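You operate a simulated robot arm through the tools that you are given. There is no shell and no other tool.

You are at the controls of a simulated robot arm. One attempt, no reset.

JOB
Check pin run-out of the insulator aged 0 h; pass tray if within the limit, else rework tray.
Fine: probe on the pin, turntable from mark to mark; draw the probe back after. Set down upright: what you pick out.

Only the result counts: the job must be done as asked and must still hold three seconds after the hand-in. Knocking over, shifting, dropping, spilling or breaking anything else fails it.

ROBOT AND FRAMES
A 6-joint arm with a two-finger gripper, fixed in place. Base frame: the origin is on the floor under the middle of its stand, x ahead of it, y to its left, z up. Units: cm, rad, N and s.
It reaches about 103.8 cm from its shoulder. Its first joint turns from -2.897 to 2.897 rad. Payload 1.71 kg.
Tool frame: the origin (TCP) lies between the finger pads and is the grasp point; the fingertips stand 2 cm ahead of it; z points along the fingers, y is the line along which they close. The gripper opens to 9.6 cm; its body begins 11.3 cm behind the TCP.
Orientation is told as [roll, pitch, yaw] about the base's x, y, z axes, in that order, counted from this pose: with the fingers straight down and closing along the base's y, the tool's x points along the base's -x, its y along +y and its z along -z.

CONTROLS
- The arm moves only by the tool jog_arm. Its argument "series" is a list that holds one entry, the list of rows, each a list of 7 numbers: the shift along the base's x, y, z in units of 100 mm (1.0 is 100 mm), then the turn, a rotation vector about the base's x, y, z in units of 180 degrees (1.0 is 180 degrees), then the closure, from 0 (fully open) to 1 (shut). In form: [[[x, y, z, ax, ay, az, claw], ...]]. A call has 1 to 20 rows; each row is the pose to reach, as a shift and turn from the pose commanded when the call began. A call with a number of a shift or a turn outside -1 to 1 is refused whole. Each row takes 0.2 s and may step no farther than 5 cm and 0.15 rad from the row before; otherwise, or with a gripper value out of range, the whole call is refused. Where a pose cannot be reached the arm comes as near as it can. A force on the tool above 60 N (or 10 N above the force at the start of the call, whichever is more), or a blocked arm, ends the call early, and 0.2 s more pass. Each finger travels about 4.5 cm/s and halts on what it meets, pressing with about 27 N; the grip force reading is that of the motor and also rises with nothing between the fingers. The clock runs only during rows and for 0.2 s after the last one: add rows that repeat a pose to give the fingers time. The reply holds the time, the measured pose of the TCP, the force on the tool along the base axes, the opening and the grip force, in the units named above and with some noise, with the torque about the TCP (base axes, N m) and any sound that the robot's microphone picked up.
- Cameras (640 x 400 px; columns grow to the right, rows downward): "scene" is fixed at [4.9, 49.96, 139.25]; the picture's right is [0.04, -1.00, 0.00], its down [-0.77, -0.03, -0.64] and it looks along [0.64, 0.02, -0.77] (base axes); focal length 257 px, centre (320, 200). "wrist" rides on the gripper at [6.6, 1.4, -14.5] in the tool frame; the picture's right is [-0.21, 0.98, 0.00], its down [-0.88, -0.18, -0.45] and it looks along [-0.44, -0.09, 0.90] (tool axes); focal length 275 px, centre (320, 200). There is no depth. A picture from a camera that has moved, and an enlarged one, comes with that camera's place and axes in the base frame and with its lens.
- grab_frame(camera): a new picture of that camera. The clock stands still meanwhile.
- move_column(by): moves the trunk up (or, below 0, down) by that many cm; the arm rides with it, the base frame stays. It gives what a move gives, with no picture.
- inspect(camera, box): a new picture of the part [left, top, right, bottom] of that camera's present view, enlarged. The clock stands still meanwhile.
- close_job(): hands the job in; it is judged then, once.

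Places have to be worked out from the pictures, the camera data and where the tool is seen. Open the gripper and draw the arm clear of the work before you hand the job in, unless the task says otherwise.

The tools are called as name(argument=value, ...) on one line, values as JSON. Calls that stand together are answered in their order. jog_arm: Moves the arm, as the interface text tells. Its arguments: {"type":"object","properties":{"series":{"type":"array","items":{"type":"array","items":{"type":"array","items":{"type":"number"}}}}},"required":["series"]} The other tools are called the same way: move_column (by) moves the trunk up or down; grab_frame (camera) takes a picture; inspect (camera, box) takes an enlarged picture of a part of a camera's view; close_job () hands the job in.

At the start:

```text
clock: 0.0
position: [22.97, 35.82, 120.74]
tool_rot: [0.003, 0.002, 0.001]
force: [0.2, -0.2, 0.3]
ft_torque: [0.01, 0.01, 0.0]
finger_gap: 9.65
finger_force: 0.0
trunk travel left (down, up): [-22.5, 16.5]
```

scene: 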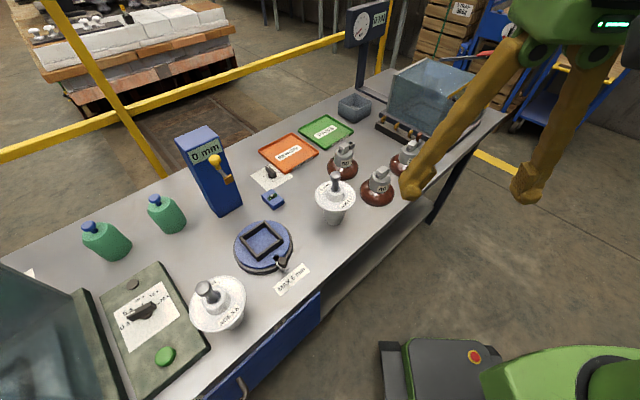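
wrist: 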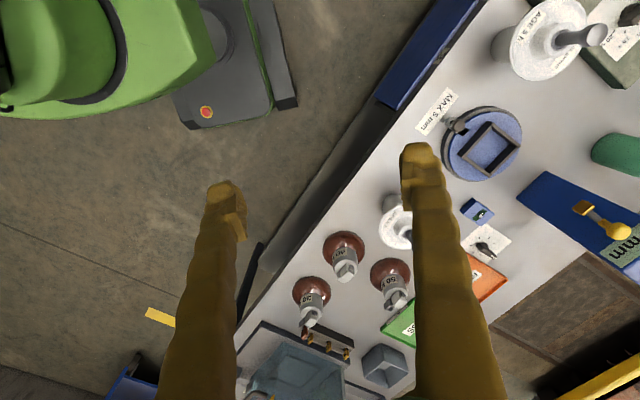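

I'll start by looking closely at the labels, gauge, turntable and insulators in the scene view.

inspect(camera="scene", box=[170, 120, 330, 220])

inspect(camera="scene", box=[220, 200, 340, 310])

inspect(camera="scene", box=[300, 120, 440, 230])

inspect(camera="scene", box=[90, 250, 270, 390])

inspect(camera="scene", box=[250, 90, 370, 180])

inspect(camera="scene", box=[340, 0, 500, 160])

```text
4.00 times, centred on (250, 170) of scene
camera zoom: at [4.9, 49.96, 139.25], right [0.04, -1.0, 0.0], down [-0.77, -0.03, -0.64], along [0.64, 0.02, -0.77], focal length 1028 px, centre (600, 320)
```

zoom: 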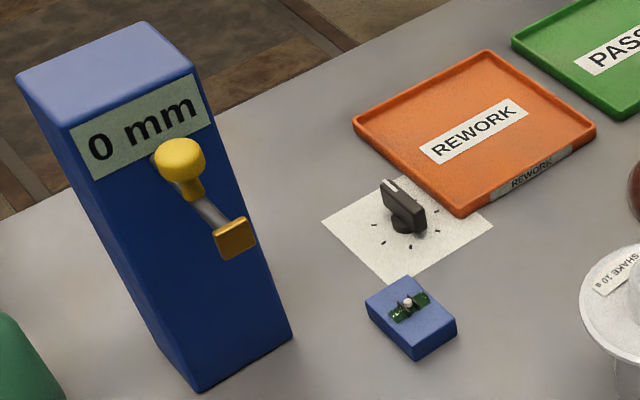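

```text
3.64 times, centred on (280, 255) of scene
camera zoom: at [4.9, 49.96, 139.25], right [0.04, -1.0, 0.0], down [-0.77, -0.03, -0.64], along [0.64, 0.02, -0.77], focal length 934 px, centre (466, 0)
```

zoom: 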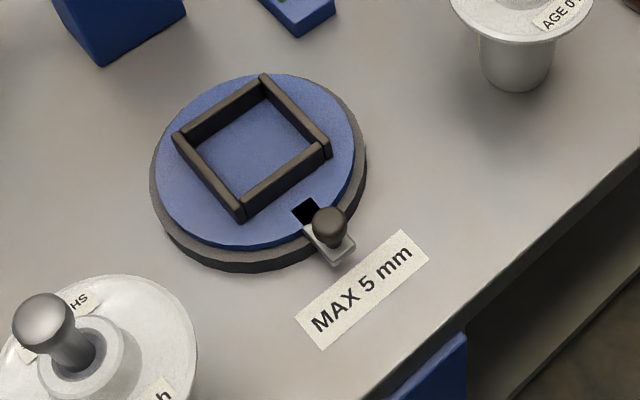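

```text
3.64 times, centred on (370, 175) of scene
camera zoom: at [4.9, 49.96, 139.25], right [0.04, -1.0, 0.0], down [-0.77, -0.03, -0.64], along [0.64, 0.02, -0.77], focal length 934 px, centre (138, 291)
```

zoom: 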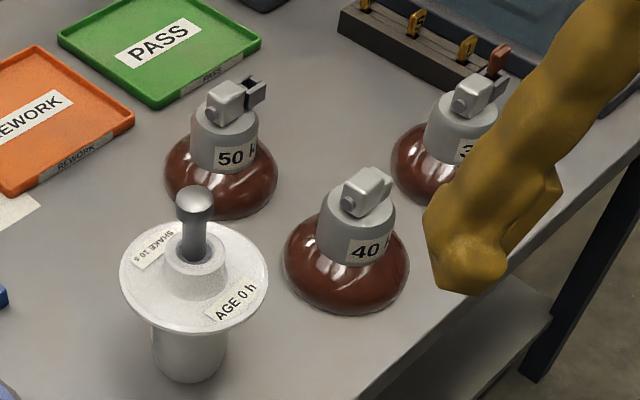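

```text
2.86 times, centred on (180, 320) of scene
camera zoom: at [4.9, 49.96, 139.25], right [0.04, -1.0, 0.0], down [-0.77, -0.03, -0.64], along [0.64, 0.02, -0.77], focal length 734 px, centre (720, -143)
```

zoom: 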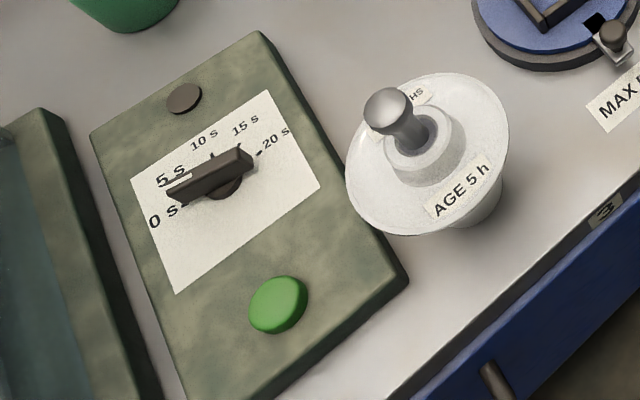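

```text
4.44 times, centred on (310, 135) of scene
camera zoom: at [4.9, 49.96, 139.25], right [0.04, -1.0, 0.0], down [-0.77, -0.03, -0.64], along [0.64, 0.02, -0.77], focal length 1142 px, centre (364, 489)
```

zoom: 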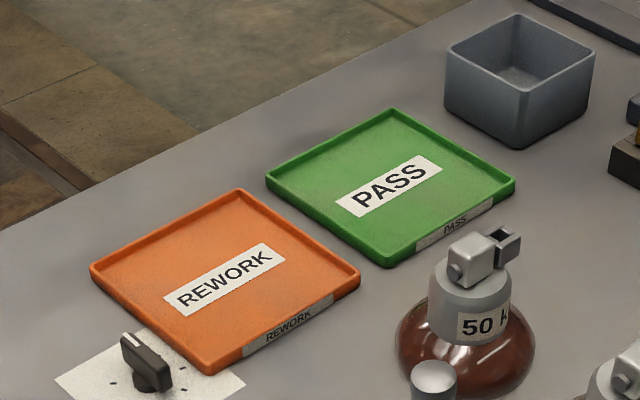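

```text
2.50 times, centred on (420, 80) of scene
camera zoom: at [4.9, 49.96, 139.25], right [0.04, -1.0, 0.0], down [-0.77, -0.03, -0.64], along [0.64, 0.02, -0.77], focal length 642 px, centre (70, 500)
```

zoom: 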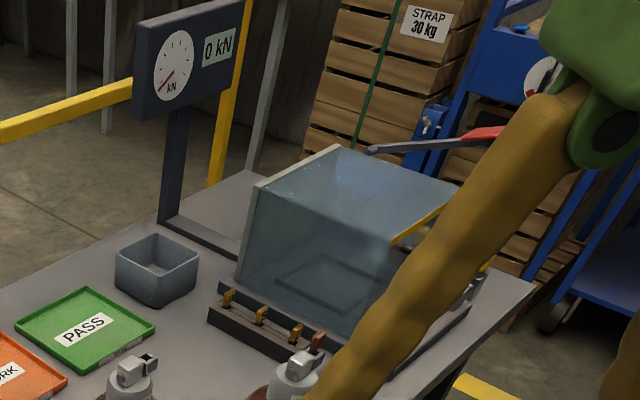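

The pictures give a table top at about z≈78, the AGE 0 h insulator near (46, 47), and the turntable near (37, 65). I'll zoom in further on the details: knob and paper, small blue box, probe, turntable knob and marks, and the insulator's labels.

inspect(camera="scene", box=[248, 160, 296, 190])

inspect(camera="scene", box=[256, 185, 288, 210])

inspect(camera="scene", box=[185, 140, 245, 190])

inspect(camera="scene", box=[225, 215, 315, 300])

inspect(camera="scene", box=[310, 165, 362, 232])

inspect(camera="scene", box=[0, 200, 200, 400])

inspect(camera="wrist", box=[420, 80, 640, 260])

```text
13.33 times, centred on (272, 175) of scene
camera zoom: at [4.9, 49.96, 139.25], right [0.04, -1.0, 0.0], down [-0.77, -0.03, -0.64], along [0.64, 0.02, -0.77], focal length 3426 px, centre (960, 533)
```

zoom: 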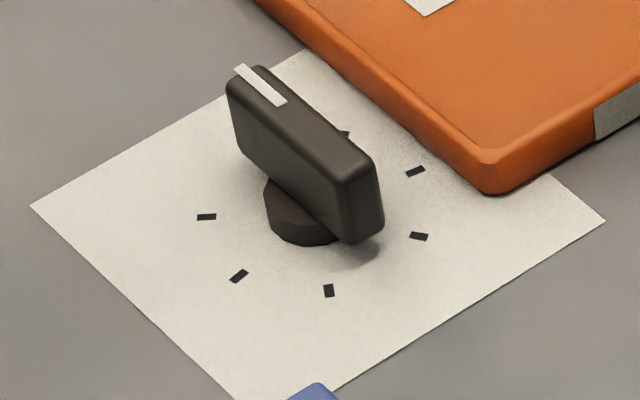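

```text
16.00 times, centred on (272, 198) of scene
camera zoom: at [4.9, 49.96, 139.25], right [0.04, -1.0, 0.0], down [-0.77, -0.03, -0.64], along [0.64, 0.02, -0.77], focal length 4112 px, centre (1088, 240)
```

zoom: 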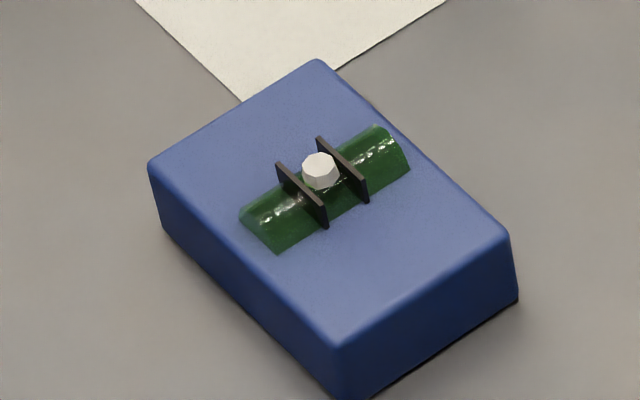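

```text
8.00 times, centred on (215, 165) of scene
camera zoom: at [4.9, 49.96, 139.25], right [0.04, -1.0, 0.0], down [-0.77, -0.03, -0.64], along [0.64, 0.02, -0.77], focal length 2056 px, centre (1160, 480)
```

zoom: 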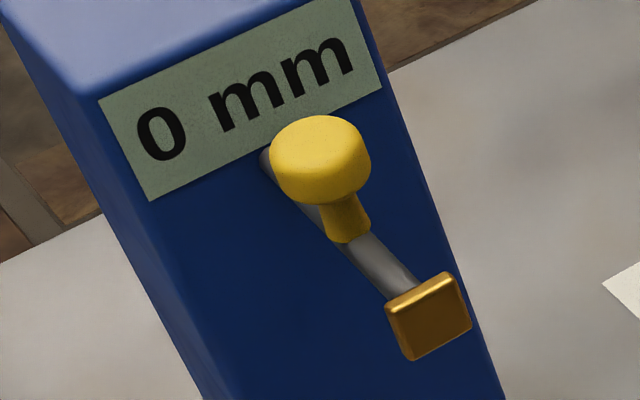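

```text
4.71 times, centred on (270, 258) of scene
camera zoom: at [4.9, 49.96, 139.25], right [0.04, -1.0, 0.0], down [-0.77, -0.03, -0.64], along [0.64, 0.02, -0.77], focal length 1209 px, centre (555, -71)
```

zoom: 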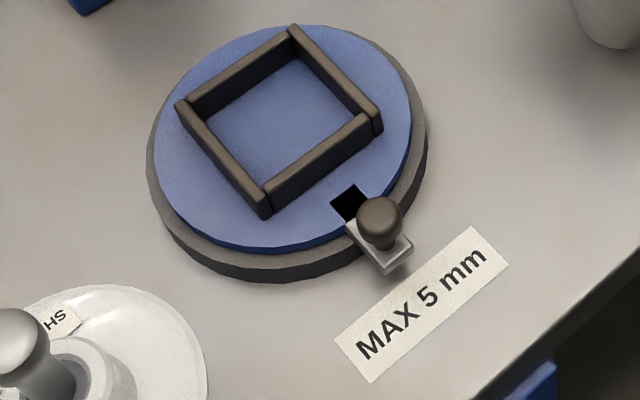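

```text
5.97 times, centred on (336, 198) of scene
camera zoom: at [4.9, 49.96, 139.25], right [0.04, -1.0, 0.0], down [-0.77, -0.03, -0.64], along [0.64, 0.02, -0.77], focal length 1534 px, centre (224, 209)
```

zoom: 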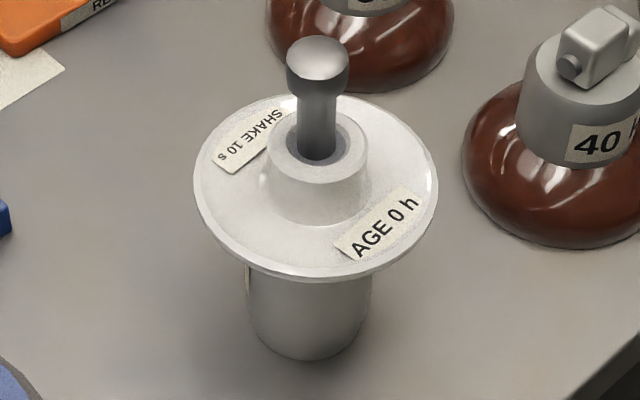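

```text
2.00 times, centred on (100, 300) of scene
camera zoom: at [4.9, 49.96, 139.25], right [0.04, -1.0, 0.0], down [-0.77, -0.03, -0.64], along [0.64, 0.02, -0.77], focal length 514 px, centre (760, 0)
```

zoom: 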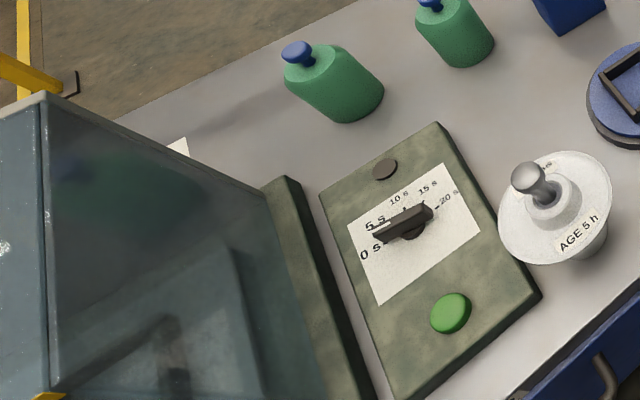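

```text
2.22 times, centred on (530, 170) of wrist
camera zoom: at [16.41, 37.32, 135.12], right [0.2, 0.98, 0.0], down [0.88, -0.18, 0.44], along [0.43, -0.09, -0.9], focal length 612 px, centre (-147, 267)
```

zoom: 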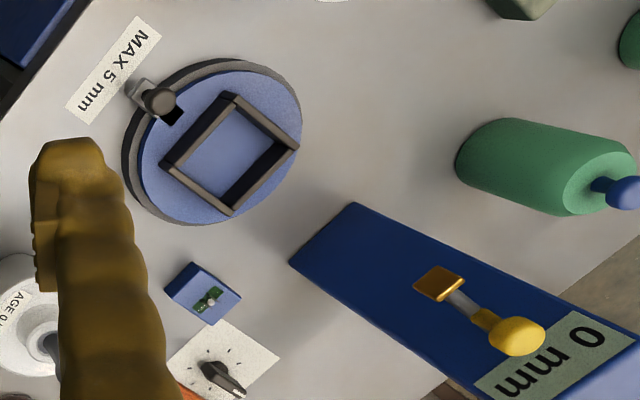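

The small blue box is a spirit level with its bubble centred, and the knob beside it has unlabelled ticks. The gauge tower reads 0 mm. I'll move the wrist camera over the turntable for a closer look.

jog_arm(series=[[[0, 0.48, 0, 0, 0, 0, 0], [0, 0.96, 0, 0, 0, 0, 0]]])

jog_arm(series=[[[0, 0.45, -0.15, 0, 0, 0, 0], [0, 0.9, -0.3, 0, 0, 0, 0]]])

jog_arm(series=[[[0, 0.4, -0.25, 0, 0, 0, 0], [0, 0.8, -0.5, 0, 0, 0, 0], [0, 1.0, -0.9, 0, 0, 0, 0]]])

grab_frame(camera="wrist")

grab_frame(camera="scene")

```text
clock: 0.6
position: [21.11, 45.54, 121.08]
tool_rot: [0.003, -0.015, 0.002]
force: [-0.5, 0.4, -0.8]
ft_torque: [-0.01, -0.07, 0.0]
finger_gap: 9.59
finger_force: 0.0
trunk travel left (down, up): [-22.5, 16.5]
```

```text
clock: 1.2
position: [21.19, 54.55, 117.96]
tool_rot: [0.001, -0.014, 0.002]
force: [0.7, 0.3, 0.6]
ft_torque: [0.06, 0.06, 0.01]
finger_gap: 9.62
finger_force: 0.1
trunk travel left (down, up): [-22.5, 16.5]
```

```text
clock: 2.0
position: [21.28, 64.73, 108.88]
tool_rot: [0.003, -0.013, 0.002]
force: [1.3, 0.2, 0.7]
ft_torque: [-0.07, -0.02, -0.01]
finger_gap: 9.58
finger_force: 0.2
trunk travel left (down, up): [-22.5, 16.5]
```

```text
taken
camera wrist: at [14.47, 66.2, 123.24], right [0.2, 0.98, 0.0], down [0.87, -0.18, 0.46], along [0.45, -0.09, -0.89], focal length 275 px, centre (320, 200)
```

wrist: 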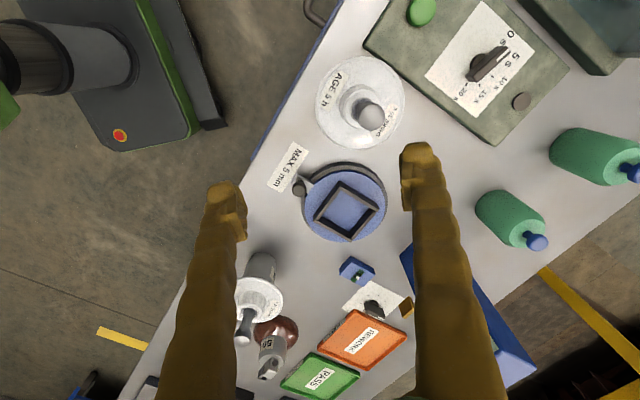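

```text
taken
```

scene: 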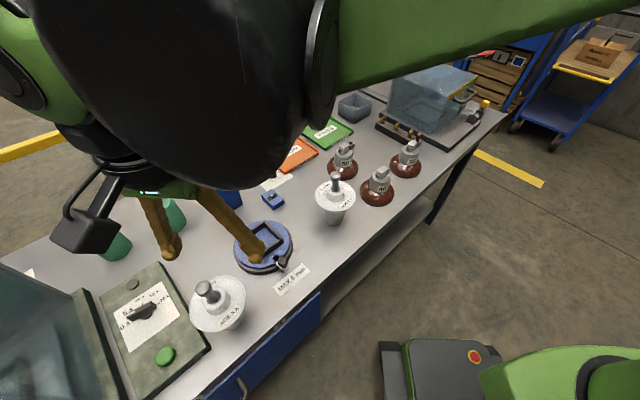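

The wrist view now shows the turntable from above. I'll zoom in on its latch and marks, the level, the tower and the trays.

inspect(camera="wrist", box=[270, 145, 398, 250])

inspect(camera="wrist", box=[280, 165, 330, 205])

inspect(camera="wrist", box=[330, 240, 420, 330])

inspect(camera="wrist", box=[230, 240, 330, 340])

```text
3.81 times, centred on (334, 198) of wrist
camera zoom: at [14.47, 66.2, 123.24], right [0.2, 0.98, 0.0], down [0.87, -0.18, 0.46], along [0.45, -0.09, -0.89], focal length 1049 px, centre (267, 210)
```

zoom: 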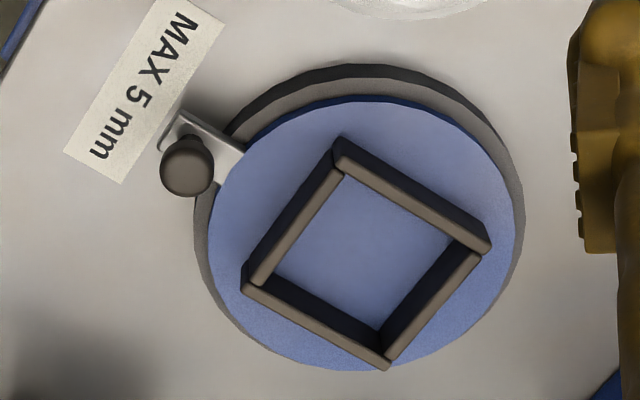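

```text
10.00 times, centred on (305, 185) of wrist
camera zoom: at [14.47, 66.2, 123.24], right [0.2, 0.98, 0.0], down [0.87, -0.18, 0.46], along [0.45, -0.09, -0.89], focal length 2753 px, centre (470, 350)
```

zoom: 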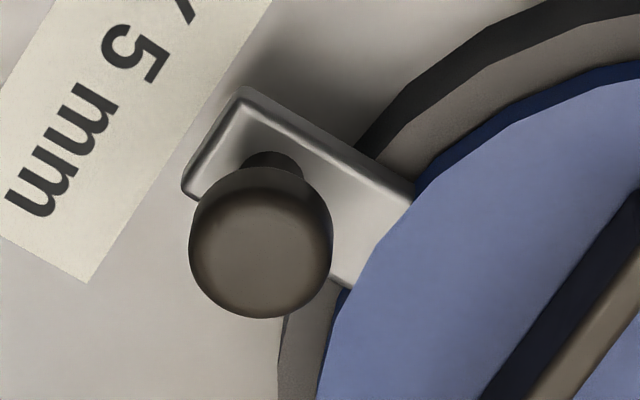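

```text
4.44 times, centred on (375, 285) of wrist
camera zoom: at [14.47, 66.2, 123.24], right [0.2, 0.98, 0.0], down [0.87, -0.18, 0.46], along [0.45, -0.09, -0.89], focal length 1224 px, centre (76, -178)
```

zoom: 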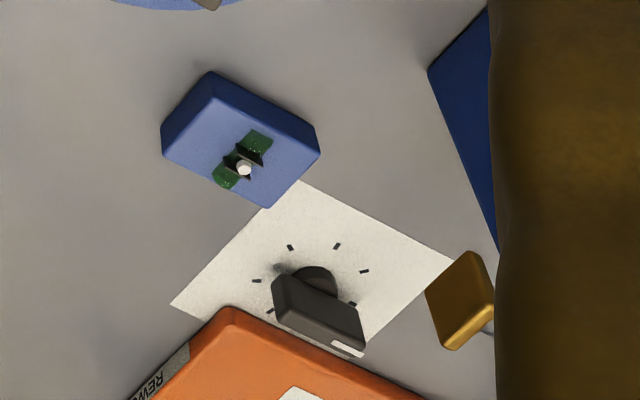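

```text
4.00 times, centred on (280, 290) of wrist
camera zoom: at [14.47, 66.2, 123.24], right [0.2, 0.98, 0.0], down [0.87, -0.18, 0.46], along [0.45, -0.09, -0.89], focal length 1101 px, centre (480, -160)
```

zoom: 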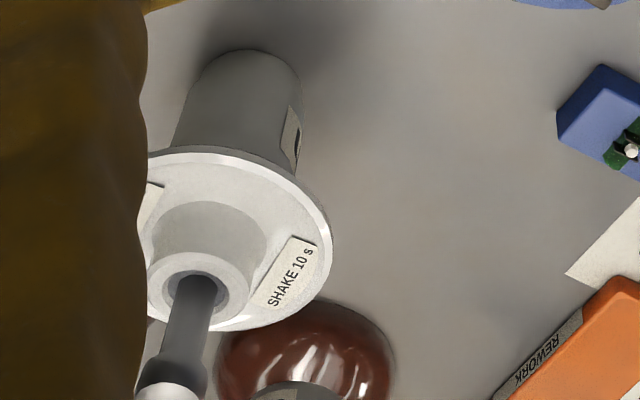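

The black square seen beside the turntable's knob earlier doesn't show from this angle. I'll look again from the scene camera and also higher-zoom the rim from the wrist.

inspect(camera="scene", box=[262, 245, 302, 285])

inspect(camera="wrist", box=[300, 150, 350, 190])

inspect(camera="wrist", box=[350, 150, 400, 200])

inspect(camera="wrist", box=[300, 195, 400, 250])

```text
10.00 times, centred on (282, 265) of scene
camera zoom: at [4.9, 49.96, 139.25], right [0.04, -1.0, 0.0], down [-0.77, -0.03, -0.64], along [0.64, 0.02, -0.77], focal length 2570 px, centre (700, -450)
```

zoom: 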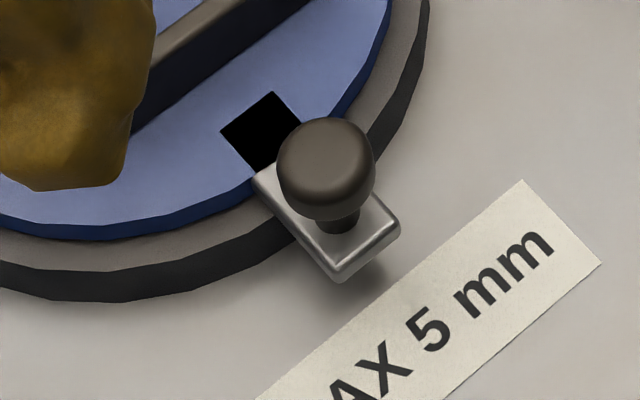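

```text
10.00 times, centred on (325, 170) of wrist
camera zoom: at [14.47, 66.2, 123.24], right [0.2, 0.98, 0.0], down [0.87, -0.18, 0.46], along [0.45, -0.09, -0.89], focal length 2753 px, centre (270, 500)
```

zoom: 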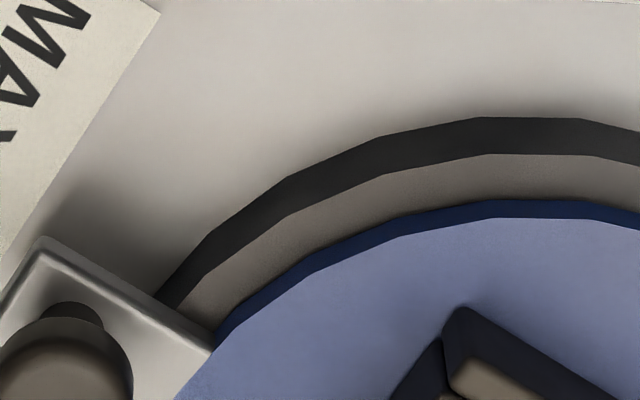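

```text
8.00 times, centred on (375, 175) of wrist
camera zoom: at [14.47, 66.2, 123.24], right [0.2, 0.98, 0.0], down [0.87, -0.18, 0.46], along [0.45, -0.09, -0.89], focal length 2202 px, centre (-120, 400)
```

zoom: 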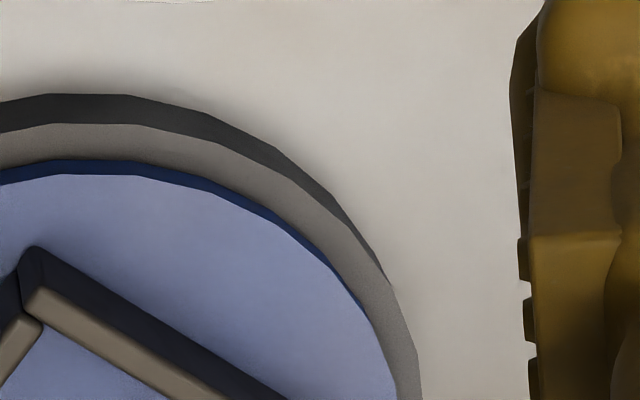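

```text
6.40 times, centred on (350, 222) of wrist
camera zoom: at [14.47, 66.2, 123.24], right [0.2, 0.98, 0.0], down [0.87, -0.18, 0.46], along [0.45, -0.09, -0.89], focal length 1762 px, centre (128, 56)
```

zoom: 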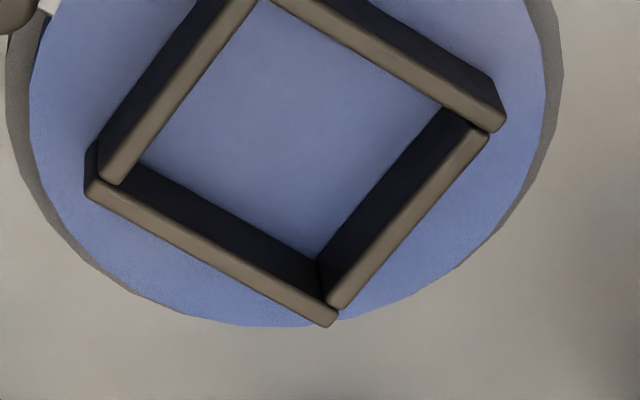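

The black square looks like a view-dependent feature of the bar, so I'll check it again later. Triangulation puts the AGE 0 h boss top near (49, 47, 91), so I'll move above it and look down.

jog_arm(series=[[[0.4, -0.2, 0.1, 0, 0, 0, 0], [0.8, -0.4, 0.2, 0, 0, 0, 0], [1.0, -0.8, 0.3, 0, 0, 0, 0]]])

jog_arm(series=[[[0.4, -0.2, 0, 0, 0, 0, 0], [0.8, -0.4, 0, 0, 0, 0, 0], [1.0, -0.8, 0, 0, 0, 0, 0]]])

grab_frame(camera="wrist")

```text
clock: 2.8
position: [31.27, 56.55, 111.99]
tool_rot: [0.001, -0.013, 0.002]
force: [0.2, 0.5, -0.8]
ft_torque: [-0.12, 0.0, -0.01]
finger_gap: 9.59
finger_force: 0.2
trunk travel left (down, up): [-22.5, 16.5]
```

```text
clock: 3.6
position: [41.24, 48.51, 111.94]
tool_rot: [0.001, -0.013, 0.003]
force: [-0.1, 1.8, 0.1]
ft_torque: [-0.06, 0.01, 0.05]
finger_gap: 9.58
finger_force: 0.0
trunk travel left (down, up): [-22.5, 16.5]
```

```text
taken
camera wrist: at [34.48, 49.99, 126.31], right [0.2, 0.98, 0.0], down [0.87, -0.18, 0.46], along [0.45, -0.09, -0.89], focal length 275 px, centre (320, 200)
```

wrist: 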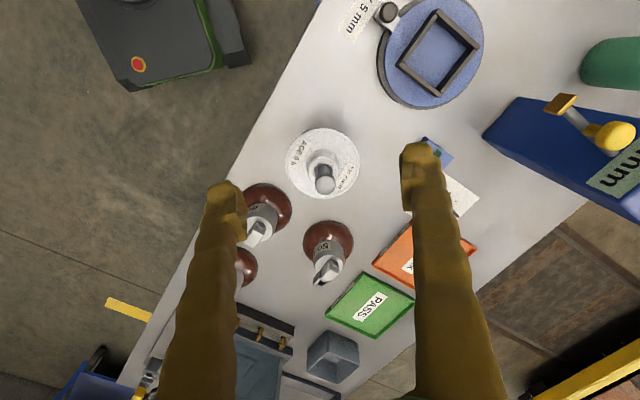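

The insulator sits nearly beneath the gripper. I'll zoom in to measure its axis accurately, and look at the turntable and probe from here.

inspect(camera="wrist", box=[272, 120, 372, 205])

inspect(camera="wrist", box=[340, 0, 500, 110])

inspect(camera="wrist", box=[480, 80, 640, 220])

inspect(camera="scene", box=[225, 215, 315, 300])

```text
4.71 times, centred on (322, 162) of wrist
camera zoom: at [34.48, 49.99, 126.31], right [0.2, 0.98, 0.0], down [0.87, -0.18, 0.46], along [0.45, -0.09, -0.89], focal length 1295 px, centre (311, 376)
```

zoom: 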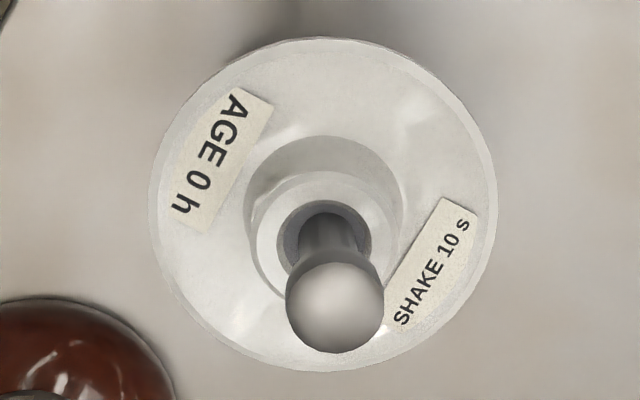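

```text
3.64 times, centred on (420, 55) of wrist
camera zoom: at [34.48, 49.99, 126.31], right [0.2, 0.98, 0.0], down [0.87, -0.18, 0.46], along [0.45, -0.09, -0.89], focal length 1001 px, centre (-44, 727)
```

zoom: 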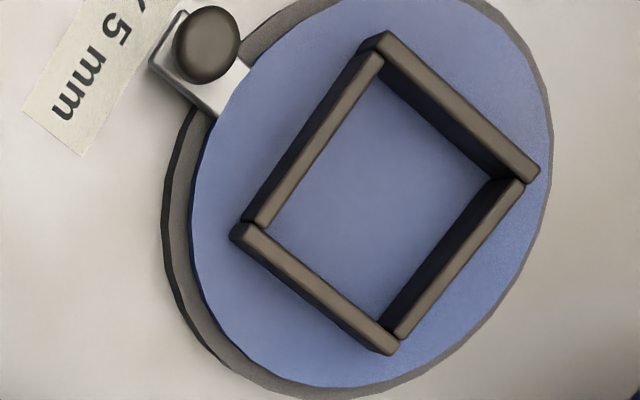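

```text
2.86 times, centred on (560, 150) of wrist
camera zoom: at [34.48, 49.99, 126.31], right [0.2, 0.98, 0.0], down [0.87, -0.18, 0.46], along [0.45, -0.09, -0.89], focal length 786 px, centre (-366, 343)
```

zoom: 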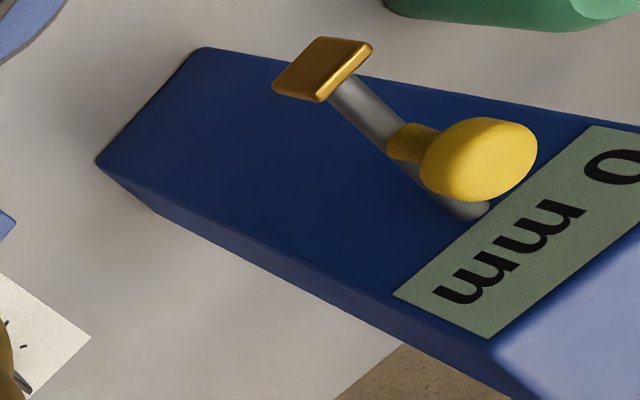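

```text
4.71 times, centred on (270, 258) of scene
camera zoom: at [4.9, 49.96, 139.25], right [0.04, -1.0, 0.0], down [-0.77, -0.03, -0.64], along [0.64, 0.02, -0.77], focal length 1209 px, centre (555, -71)
```

zoom: 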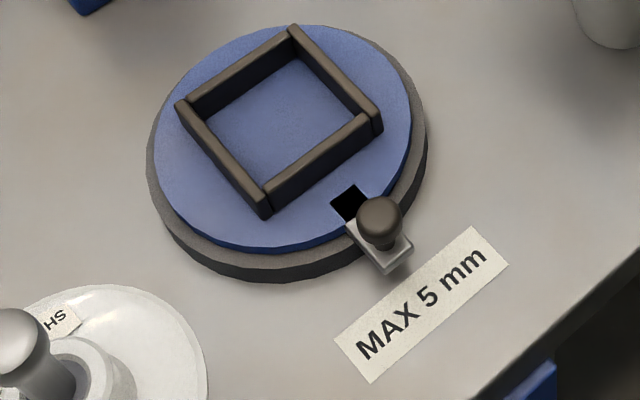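

A view-dependent black patch beside the latch still needs explaining. I'll zoom in tightly on that spot from both cameras.

inspect(camera="wrist", box=[370, 0, 420, 40])

inspect(camera="scene", box=[266, 248, 296, 276])

inspect(camera="scene", box=[228, 215, 268, 245])

inspect(camera="scene", box=[262, 215, 302, 245])

```text
10.00 times, centred on (395, 20) of wrist
camera zoom: at [34.48, 49.99, 126.31], right [0.2, 0.98, 0.0], down [0.87, -0.18, 0.46], along [0.45, -0.09, -0.89], focal length 2753 px, centre (-430, 2000)
```

zoom: 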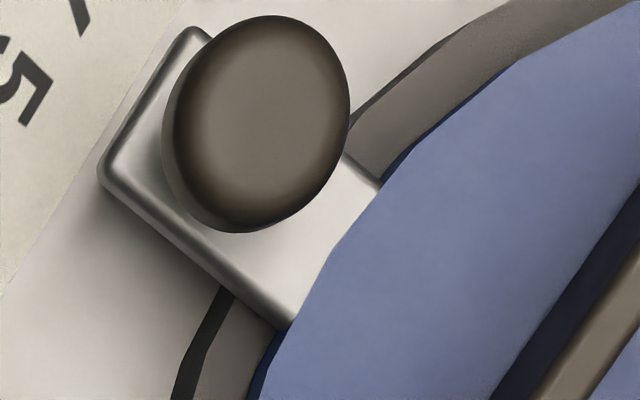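

```text
14.29 times, centred on (281, 262) of scene
camera zoom: at [4.9, 49.96, 139.25], right [0.04, -1.0, 0.0], down [-0.77, -0.03, -0.64], along [0.64, 0.02, -0.77], focal length 3671 px, centre (877, -686)
```

zoom: 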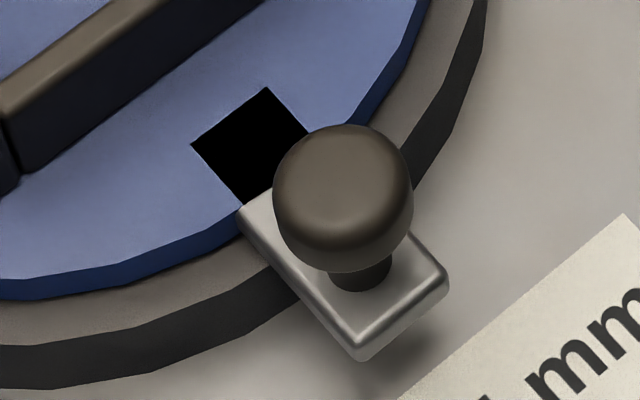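

```text
13.33 times, centred on (248, 230) of scene
camera zoom: at [4.9, 49.96, 139.25], right [0.04, -1.0, 0.0], down [-0.77, -0.03, -0.64], along [0.64, 0.02, -0.77], focal length 3426 px, centre (1280, -200)
```

zoom: 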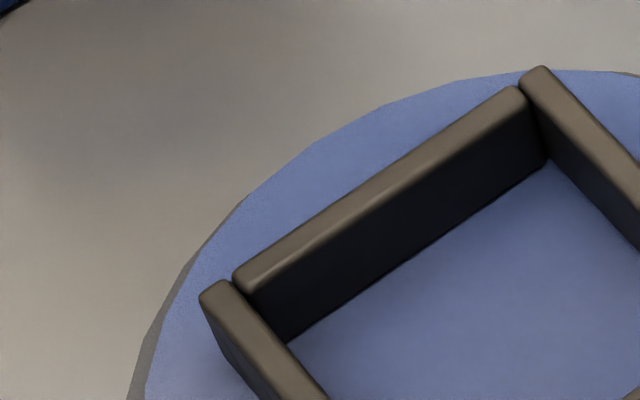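

```text
13.33 times, centred on (282, 230) of scene
camera zoom: at [4.9, 49.96, 139.25], right [0.04, -1.0, 0.0], down [-0.77, -0.03, -0.64], along [0.64, 0.02, -0.77], focal length 3426 px, centre (827, -200)
```

zoom: 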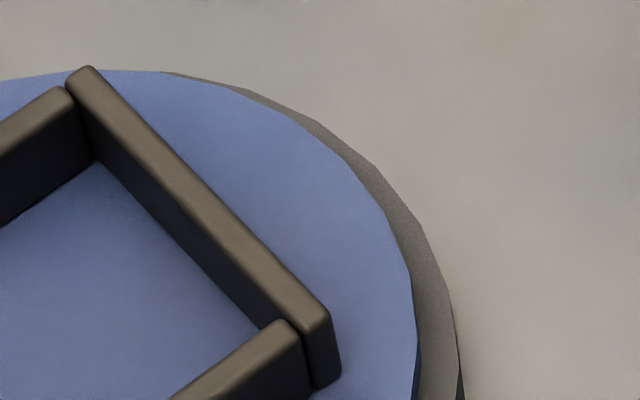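

The insulator axis works out at about (48.2, 47.7), with the boss top near z≈91. I need to find the turntable's marks before handling anything, so I'm flying the wrist camera nearer to the turntable.

jog_arm(series=[[[-0.25, 0.4, 0, 0, 0, 0, 0], [-0.5, 0.8, 0, 0, 0, 0, 0], [-0.6, 1.0, -0.4, 0, 0, 0, 0]]])

jog_arm(series=[[[-0.25, 0.35, -0.2, 0, 0, 0, 0], [-0.5, 0.75, -0.4, 0, 0, 0, 0], [-0.5, 0.75, -0.7, 0, 0, 0, 0]]])

grab_frame(camera="wrist")

```text
clock: 4.4
position: [35.23, 58.67, 108.05]
tool_rot: [0.0, -0.014, 0.002]
force: [0.2, 0.3, -0.7]
ft_torque: [0.06, -0.04, -0.01]
finger_gap: 9.59
finger_force: 0.0
trunk travel left (down, up): [-22.5, 16.5]
```

```text
refused: row 2 steps farther than a row can; nothing moved
```

```text
taken
camera wrist: at [28.37, 60.03, 122.34], right [0.2, 0.98, 0.01], down [0.87, -0.18, 0.46], along [0.45, -0.09, -0.89], focal length 275 px, centre (320, 200)
```

wrist: 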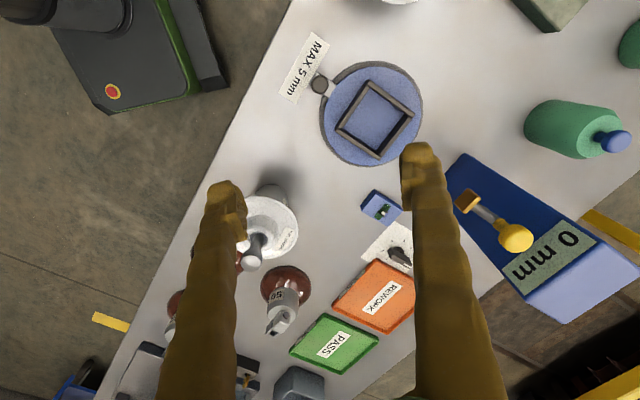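

The second row was slightly too long and was refused. I'm repeating it with shorter steps.

jog_arm(series=[[[-0.2, 0.25, -0.2, 0, 0, 0, 0], [-0.4, 0.5, -0.4, 0, 0, 0, 0], [-0.5, 0.75, -0.7, 0, 0, 0, 0]]])

grab_frame(camera="wrist")

inspect(camera="wrist", box=[240, 100, 400, 210])

```text
clock: 5.2
position: [29.94, 66.07, 100.98]
tool_rot: [0.002, -0.015, 0.003]
force: [0.3, -0.1, -0.4]
ft_torque: [0.04, -0.03, 0.03]
finger_gap: 9.6
finger_force: 0.0
trunk travel left (down, up): [-22.5, 16.5]
```

```text
taken
camera wrist: at [23.31, 67.48, 115.28], right [0.2, 0.98, 0.01], down [0.87, -0.18, 0.46], along [0.45, -0.09, -0.89], focal length 275 px, centre (320, 200)
```

wrist: 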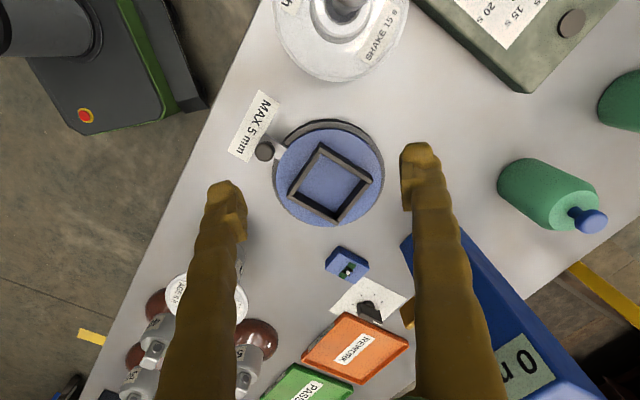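

```text
3.64 times, centred on (320, 155) of wrist
camera zoom: at [23.31, 67.48, 115.28], right [0.2, 0.98, 0.01], down [0.87, -0.18, 0.46], along [0.45, -0.09, -0.89], focal length 1001 px, centre (320, 364)
```

zoom: 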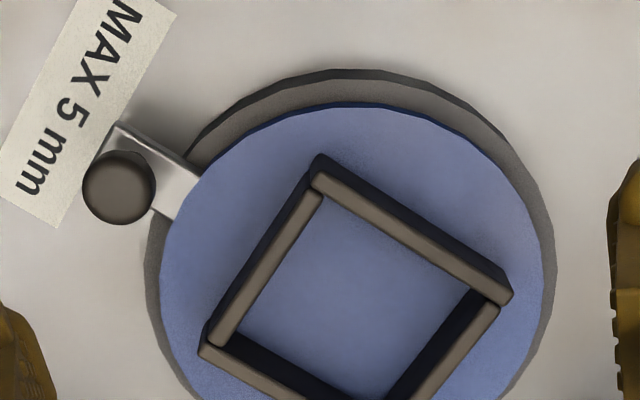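

No marks are visible on the turntable ring itself. I'll zoom in on the ticked paper around the black knob, and on the table around the turntable.

inspect(camera="wrist", box=[320, 235, 420, 330])

inspect(camera="wrist", box=[250, 180, 400, 260])

inspect(camera="wrist", box=[220, 80, 320, 170])

inspect(camera="wrist", box=[270, 0, 430, 90])

```text
4.21 times, centred on (370, 282) of wrist
camera zoom: at [23.31, 67.48, 115.28], right [0.2, 0.98, 0.01], down [0.87, -0.18, 0.46], along [0.45, -0.09, -0.89], focal length 1159 px, centre (110, -147)
```

zoom: 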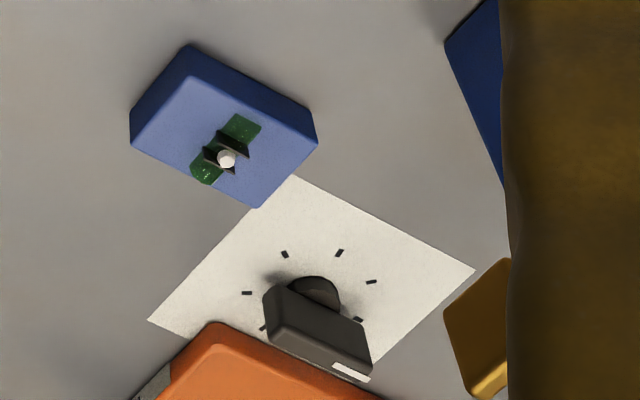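

```text
4.27 times, centred on (325, 220) of wrist
camera zoom: at [23.31, 67.48, 115.28], right [0.2, 0.98, 0.01], down [0.87, -0.18, 0.46], along [0.45, -0.09, -0.89], focal length 1174 px, centre (299, 115)
```

zoom: 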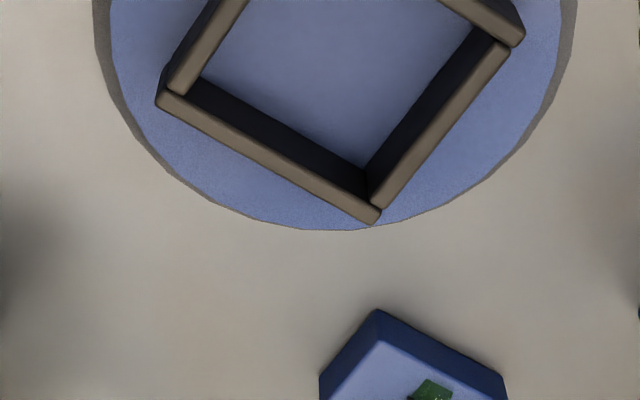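

```text
4.44 times, centred on (270, 125) of wrist
camera zoom: at [23.31, 67.48, 115.28], right [0.2, 0.98, 0.01], down [0.87, -0.18, 0.46], along [0.45, -0.09, -0.89], focal length 1224 px, centre (542, 533)
```

zoom: 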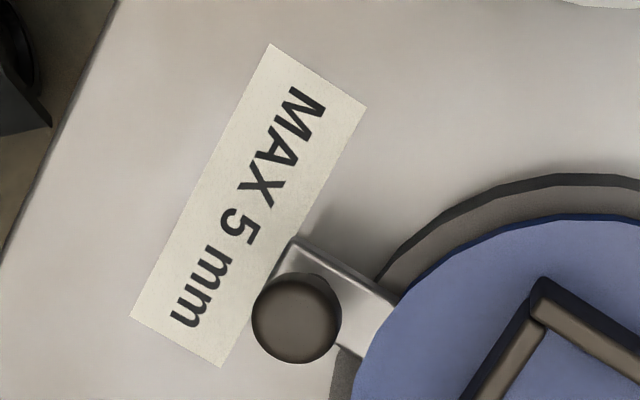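

```text
4.00 times, centred on (350, 45) of wrist
camera zoom: at [23.31, 67.48, 115.28], right [0.2, 0.98, 0.01], down [0.87, -0.18, 0.46], along [0.45, -0.09, -0.89], focal length 1101 px, centre (200, 820)
```

zoom: 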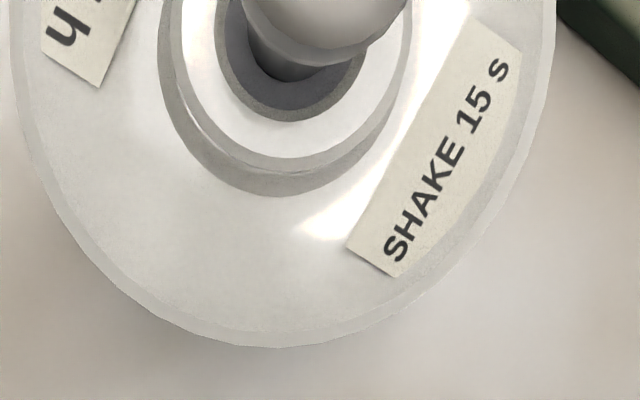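

The ring's far (+x, +y) sides aren't visible from here. I'll yaw the tool −90° and look from the +y side, staying above the tower height.

jog_arm(series=[[[0, 0, 0.3, 0, 0, -0.04, 0], [0, 0, 0.7, 0, 0, -0.08, 0], [0.1, 0.1, 0.7, 0, 0, -0.12, 0], [0.2, 0.2, 0.7, 0, 0, -0.16, 0], [0.3, 0.3, 0.7, 0, 0, -0.2, 0], [0.4, 0.4, 0.7, 0, 0, -0.24, 0], [0.5, 0.5, 0.7, 0, 0, -0.28, 0], [0.6, 0.6, 0.7, 0, 0, -0.32, 0], [0.7, 0.7, 0.7, 0, 0, -0.36, 0], [0.7, 0.8, 0.7, 0, 0, -0.4, 0], [0.7, 0.9, 0.7, 0, 0, -0.44, 0], [0.7, 0.9, 0.7, 0, 0, -0.48, 0], [0.7, 0.9, 0.7, 0, 0, -0.5, 0]]])

grab_frame(camera="wrist")

```text
clock: 8.0
position: [37.2, 75.02, 108.02]
tool_rot: [0.0, -0.013, -1.57]
force: [-0.2, -0.5, -0.3]
ft_torque: [-0.01, 0.0, 0.01]
finger_gap: 9.59
finger_force: 0.0
trunk travel left (down, up): [-22.5, 16.5]
```

```text
taken
camera wrist: at [38.56, 81.84, 122.36], right [0.98, -0.21, 0.0], down [-0.19, -0.87, 0.46], along [-0.09, -0.45, -0.89], focal length 275 px, centre (320, 200)
```

wrist: 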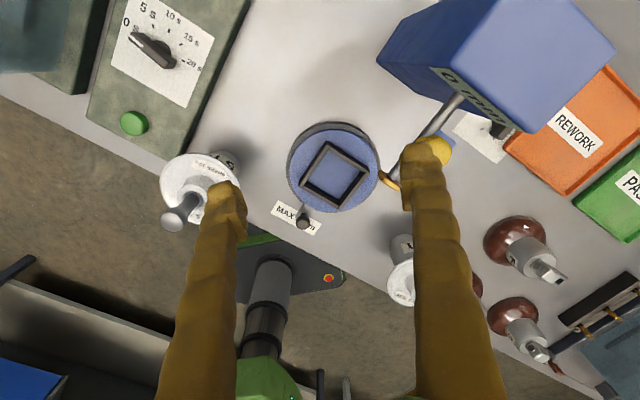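

From this side the ring's +y edge is visible, along with the probe rod. I'm zooming in on both.

inspect(camera="wrist", box=[270, 110, 400, 235])

inspect(camera="wrist", box=[370, 60, 520, 200])

inspect(camera="wrist", box=[280, 110, 390, 160])

```text
3.20 times, centred on (335, 172) of wrist
camera zoom: at [38.56, 81.84, 122.36], right [0.98, -0.21, 0.0], down [-0.19, -0.87, 0.46], along [-0.09, -0.45, -0.89], focal length 881 px, centre (272, 288)
```

zoom: 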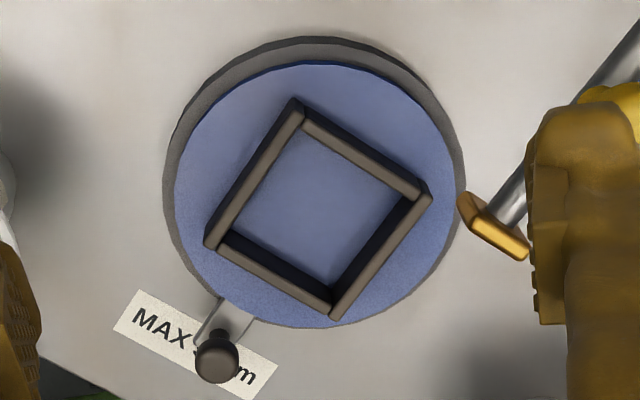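

```text
2.86 times, centred on (445, 130) of wrist
camera zoom: at [38.56, 81.84, 122.36], right [0.98, -0.21, 0.0], down [-0.19, -0.87, 0.46], along [-0.09, -0.45, -0.89], focal length 786 px, centre (-37, 400)
```

zoom: 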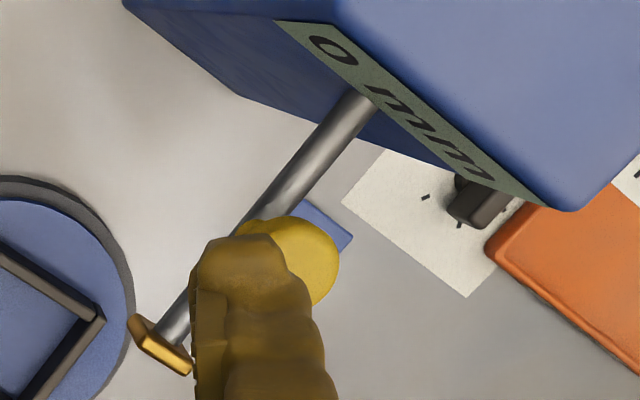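

```text
5.82 times, centred on (335, 135) of wrist
camera zoom: at [38.56, 81.84, 122.36], right [0.98, -0.21, 0.0], down [-0.19, -0.87, 0.46], along [-0.09, -0.45, -0.89], focal length 1602 px, centre (233, 578)
```

zoom: 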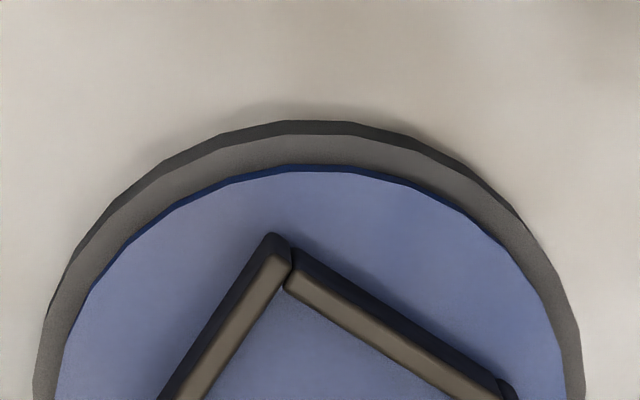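

Still no marks on this side. I'll look from the remaining side (+x), yawing another −90°.

jog_arm(series=[[[0, -0.2, 0.1, 0, 0, -0.04, 0], [0, -0.4, 0.2, 0, 0, -0.08, 0], [0.1, -0.6, 0.2, 0, 0, -0.12, 0], [0.2, -0.8, 0.2, 0, 0, -0.16, 0], [0.3, -1.0, 0.2, 0, 0, -0.2, 0], [0.4, -1.0, 0.2, 0, 0, -0.24, 0], [0.5, -1.0, 0.2, 0, 0, -0.28, 0], [0.6, -1.0, 0.2, 0, 0, -0.32, 0], [0.7, -1.0, 0.2, 0, 0, -0.36, 0], [0.8, -1.0, 0.2, 0, 0, -0.4, 0], [0.9, -1.0, 0.2, 0, 0, -0.44, 0], [1.0, -1.0, 0.2, 0, 0, -0.48, 0], [1.0, -1.0, 0.2, 0, 0, -0.5, 0]]])

grab_frame(camera="wrist")

```text
clock: 10.8
position: [55.26, 55.08, 109.89]
tool_rot: [-0.072, 0.004, -2.219]
force: [0.3, -0.3, -0.2]
ft_torque: [0.01, 0.1, 0.0]
finger_gap: 9.59
finger_force: 0.0
out of reach, approached as far as the arm can: row 3, 4, 5, 6, 7, 8, 9, 10, 11, 12, 13
trunk travel left (down, up): [-22.5, 16.5]
```

```text
taken
camera wrist: at [61.04, 58.89, 124.15], right [0.65, -0.75, -0.07], down [-0.65, -0.61, 0.45], along [-0.39, -0.25, -0.89], focal length 275 px, centre (320, 200)
```

wrist: 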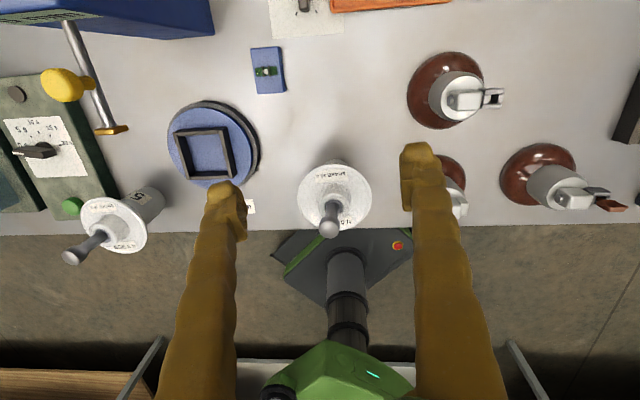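

The wrist reached its yaw limit at −2.22, but this is a useful view from the back right. I'm zooming in on the ring's remaining side.

inspect(camera="wrist", box=[155, 90, 275, 195])

inspect(camera="wrist", box=[0, 0, 200, 140])

inspect(camera="wrist", box=[240, 0, 360, 100])

inspect(camera="wrist", box=[290, 150, 390, 245])

```text
3.81 times, centred on (215, 142) of wrist
camera zoom: at [61.04, 58.89, 124.15], right [0.65, -0.75, -0.07], down [-0.65, -0.61, 0.45], along [-0.39, -0.25, -0.89], focal length 1049 px, centre (720, 419)
```

zoom: 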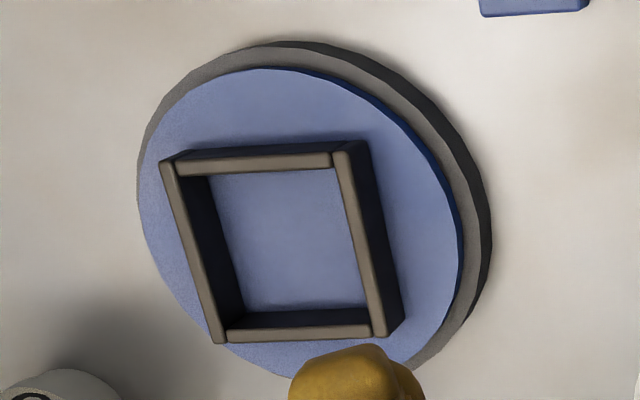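

```text
2.86 times, centred on (100, 70) of wrist
camera zoom: at [61.04, 58.89, 124.15], right [0.65, -0.75, -0.07], down [-0.65, -0.61, 0.45], along [-0.39, -0.25, -0.89], focal length 786 px, centre (949, 571)
```

zoom: 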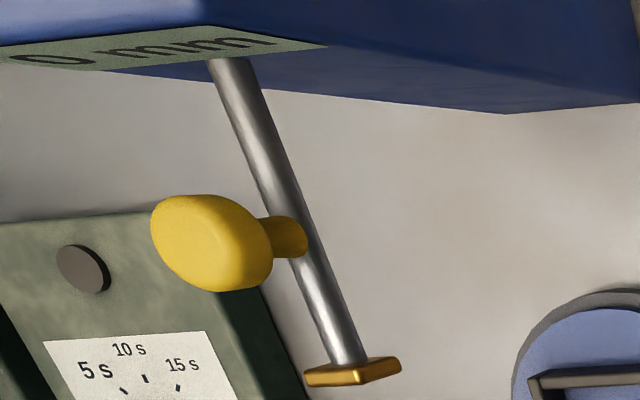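

```text
4.00 times, centred on (300, 50) of wrist
camera zoom: at [61.04, 58.89, 124.15], right [0.65, -0.75, -0.07], down [-0.65, -0.61, 0.45], along [-0.39, -0.25, -0.89], focal length 1101 px, centre (400, 800)
```

zoom: 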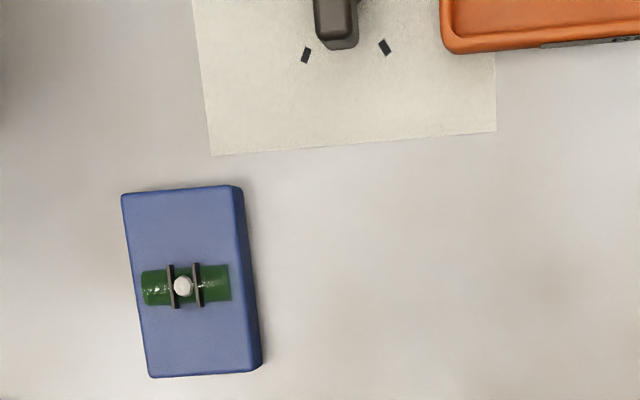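

```text
4.21 times, centred on (340, 198) of wrist
camera zoom: at [61.04, 58.89, 124.15], right [0.65, -0.75, -0.07], down [-0.65, -0.61, 0.45], along [-0.39, -0.25, -0.89], focal length 1159 px, centre (236, 210)
```

zoom: 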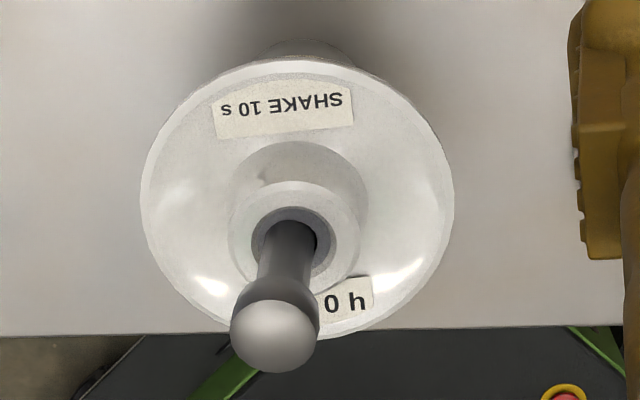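

No marks on the ring from any side, so they may only show once the handle moves. Next I'll pick the insulator with the fingers closing along the table's long axis (yaw ≈ +0.8), keeping them clear of the probe when placing. First a small step to check where the commanded pose stands after that limit.

jog_arm(series=[[[0, 0, 0.1, 0, 0, 0.04, 0]]])

```text
clock: 11.2
position: [54.8, 55.19, 111.01]
tool_rot: [-0.072, 0.002, -2.09]
force: [-0.3, 0.3, 0.5]
ft_torque: [0.01, -0.01, -0.01]
finger_gap: 9.6
finger_force: 0.1
trunk travel left (down, up): [-22.5, 16.5]
```

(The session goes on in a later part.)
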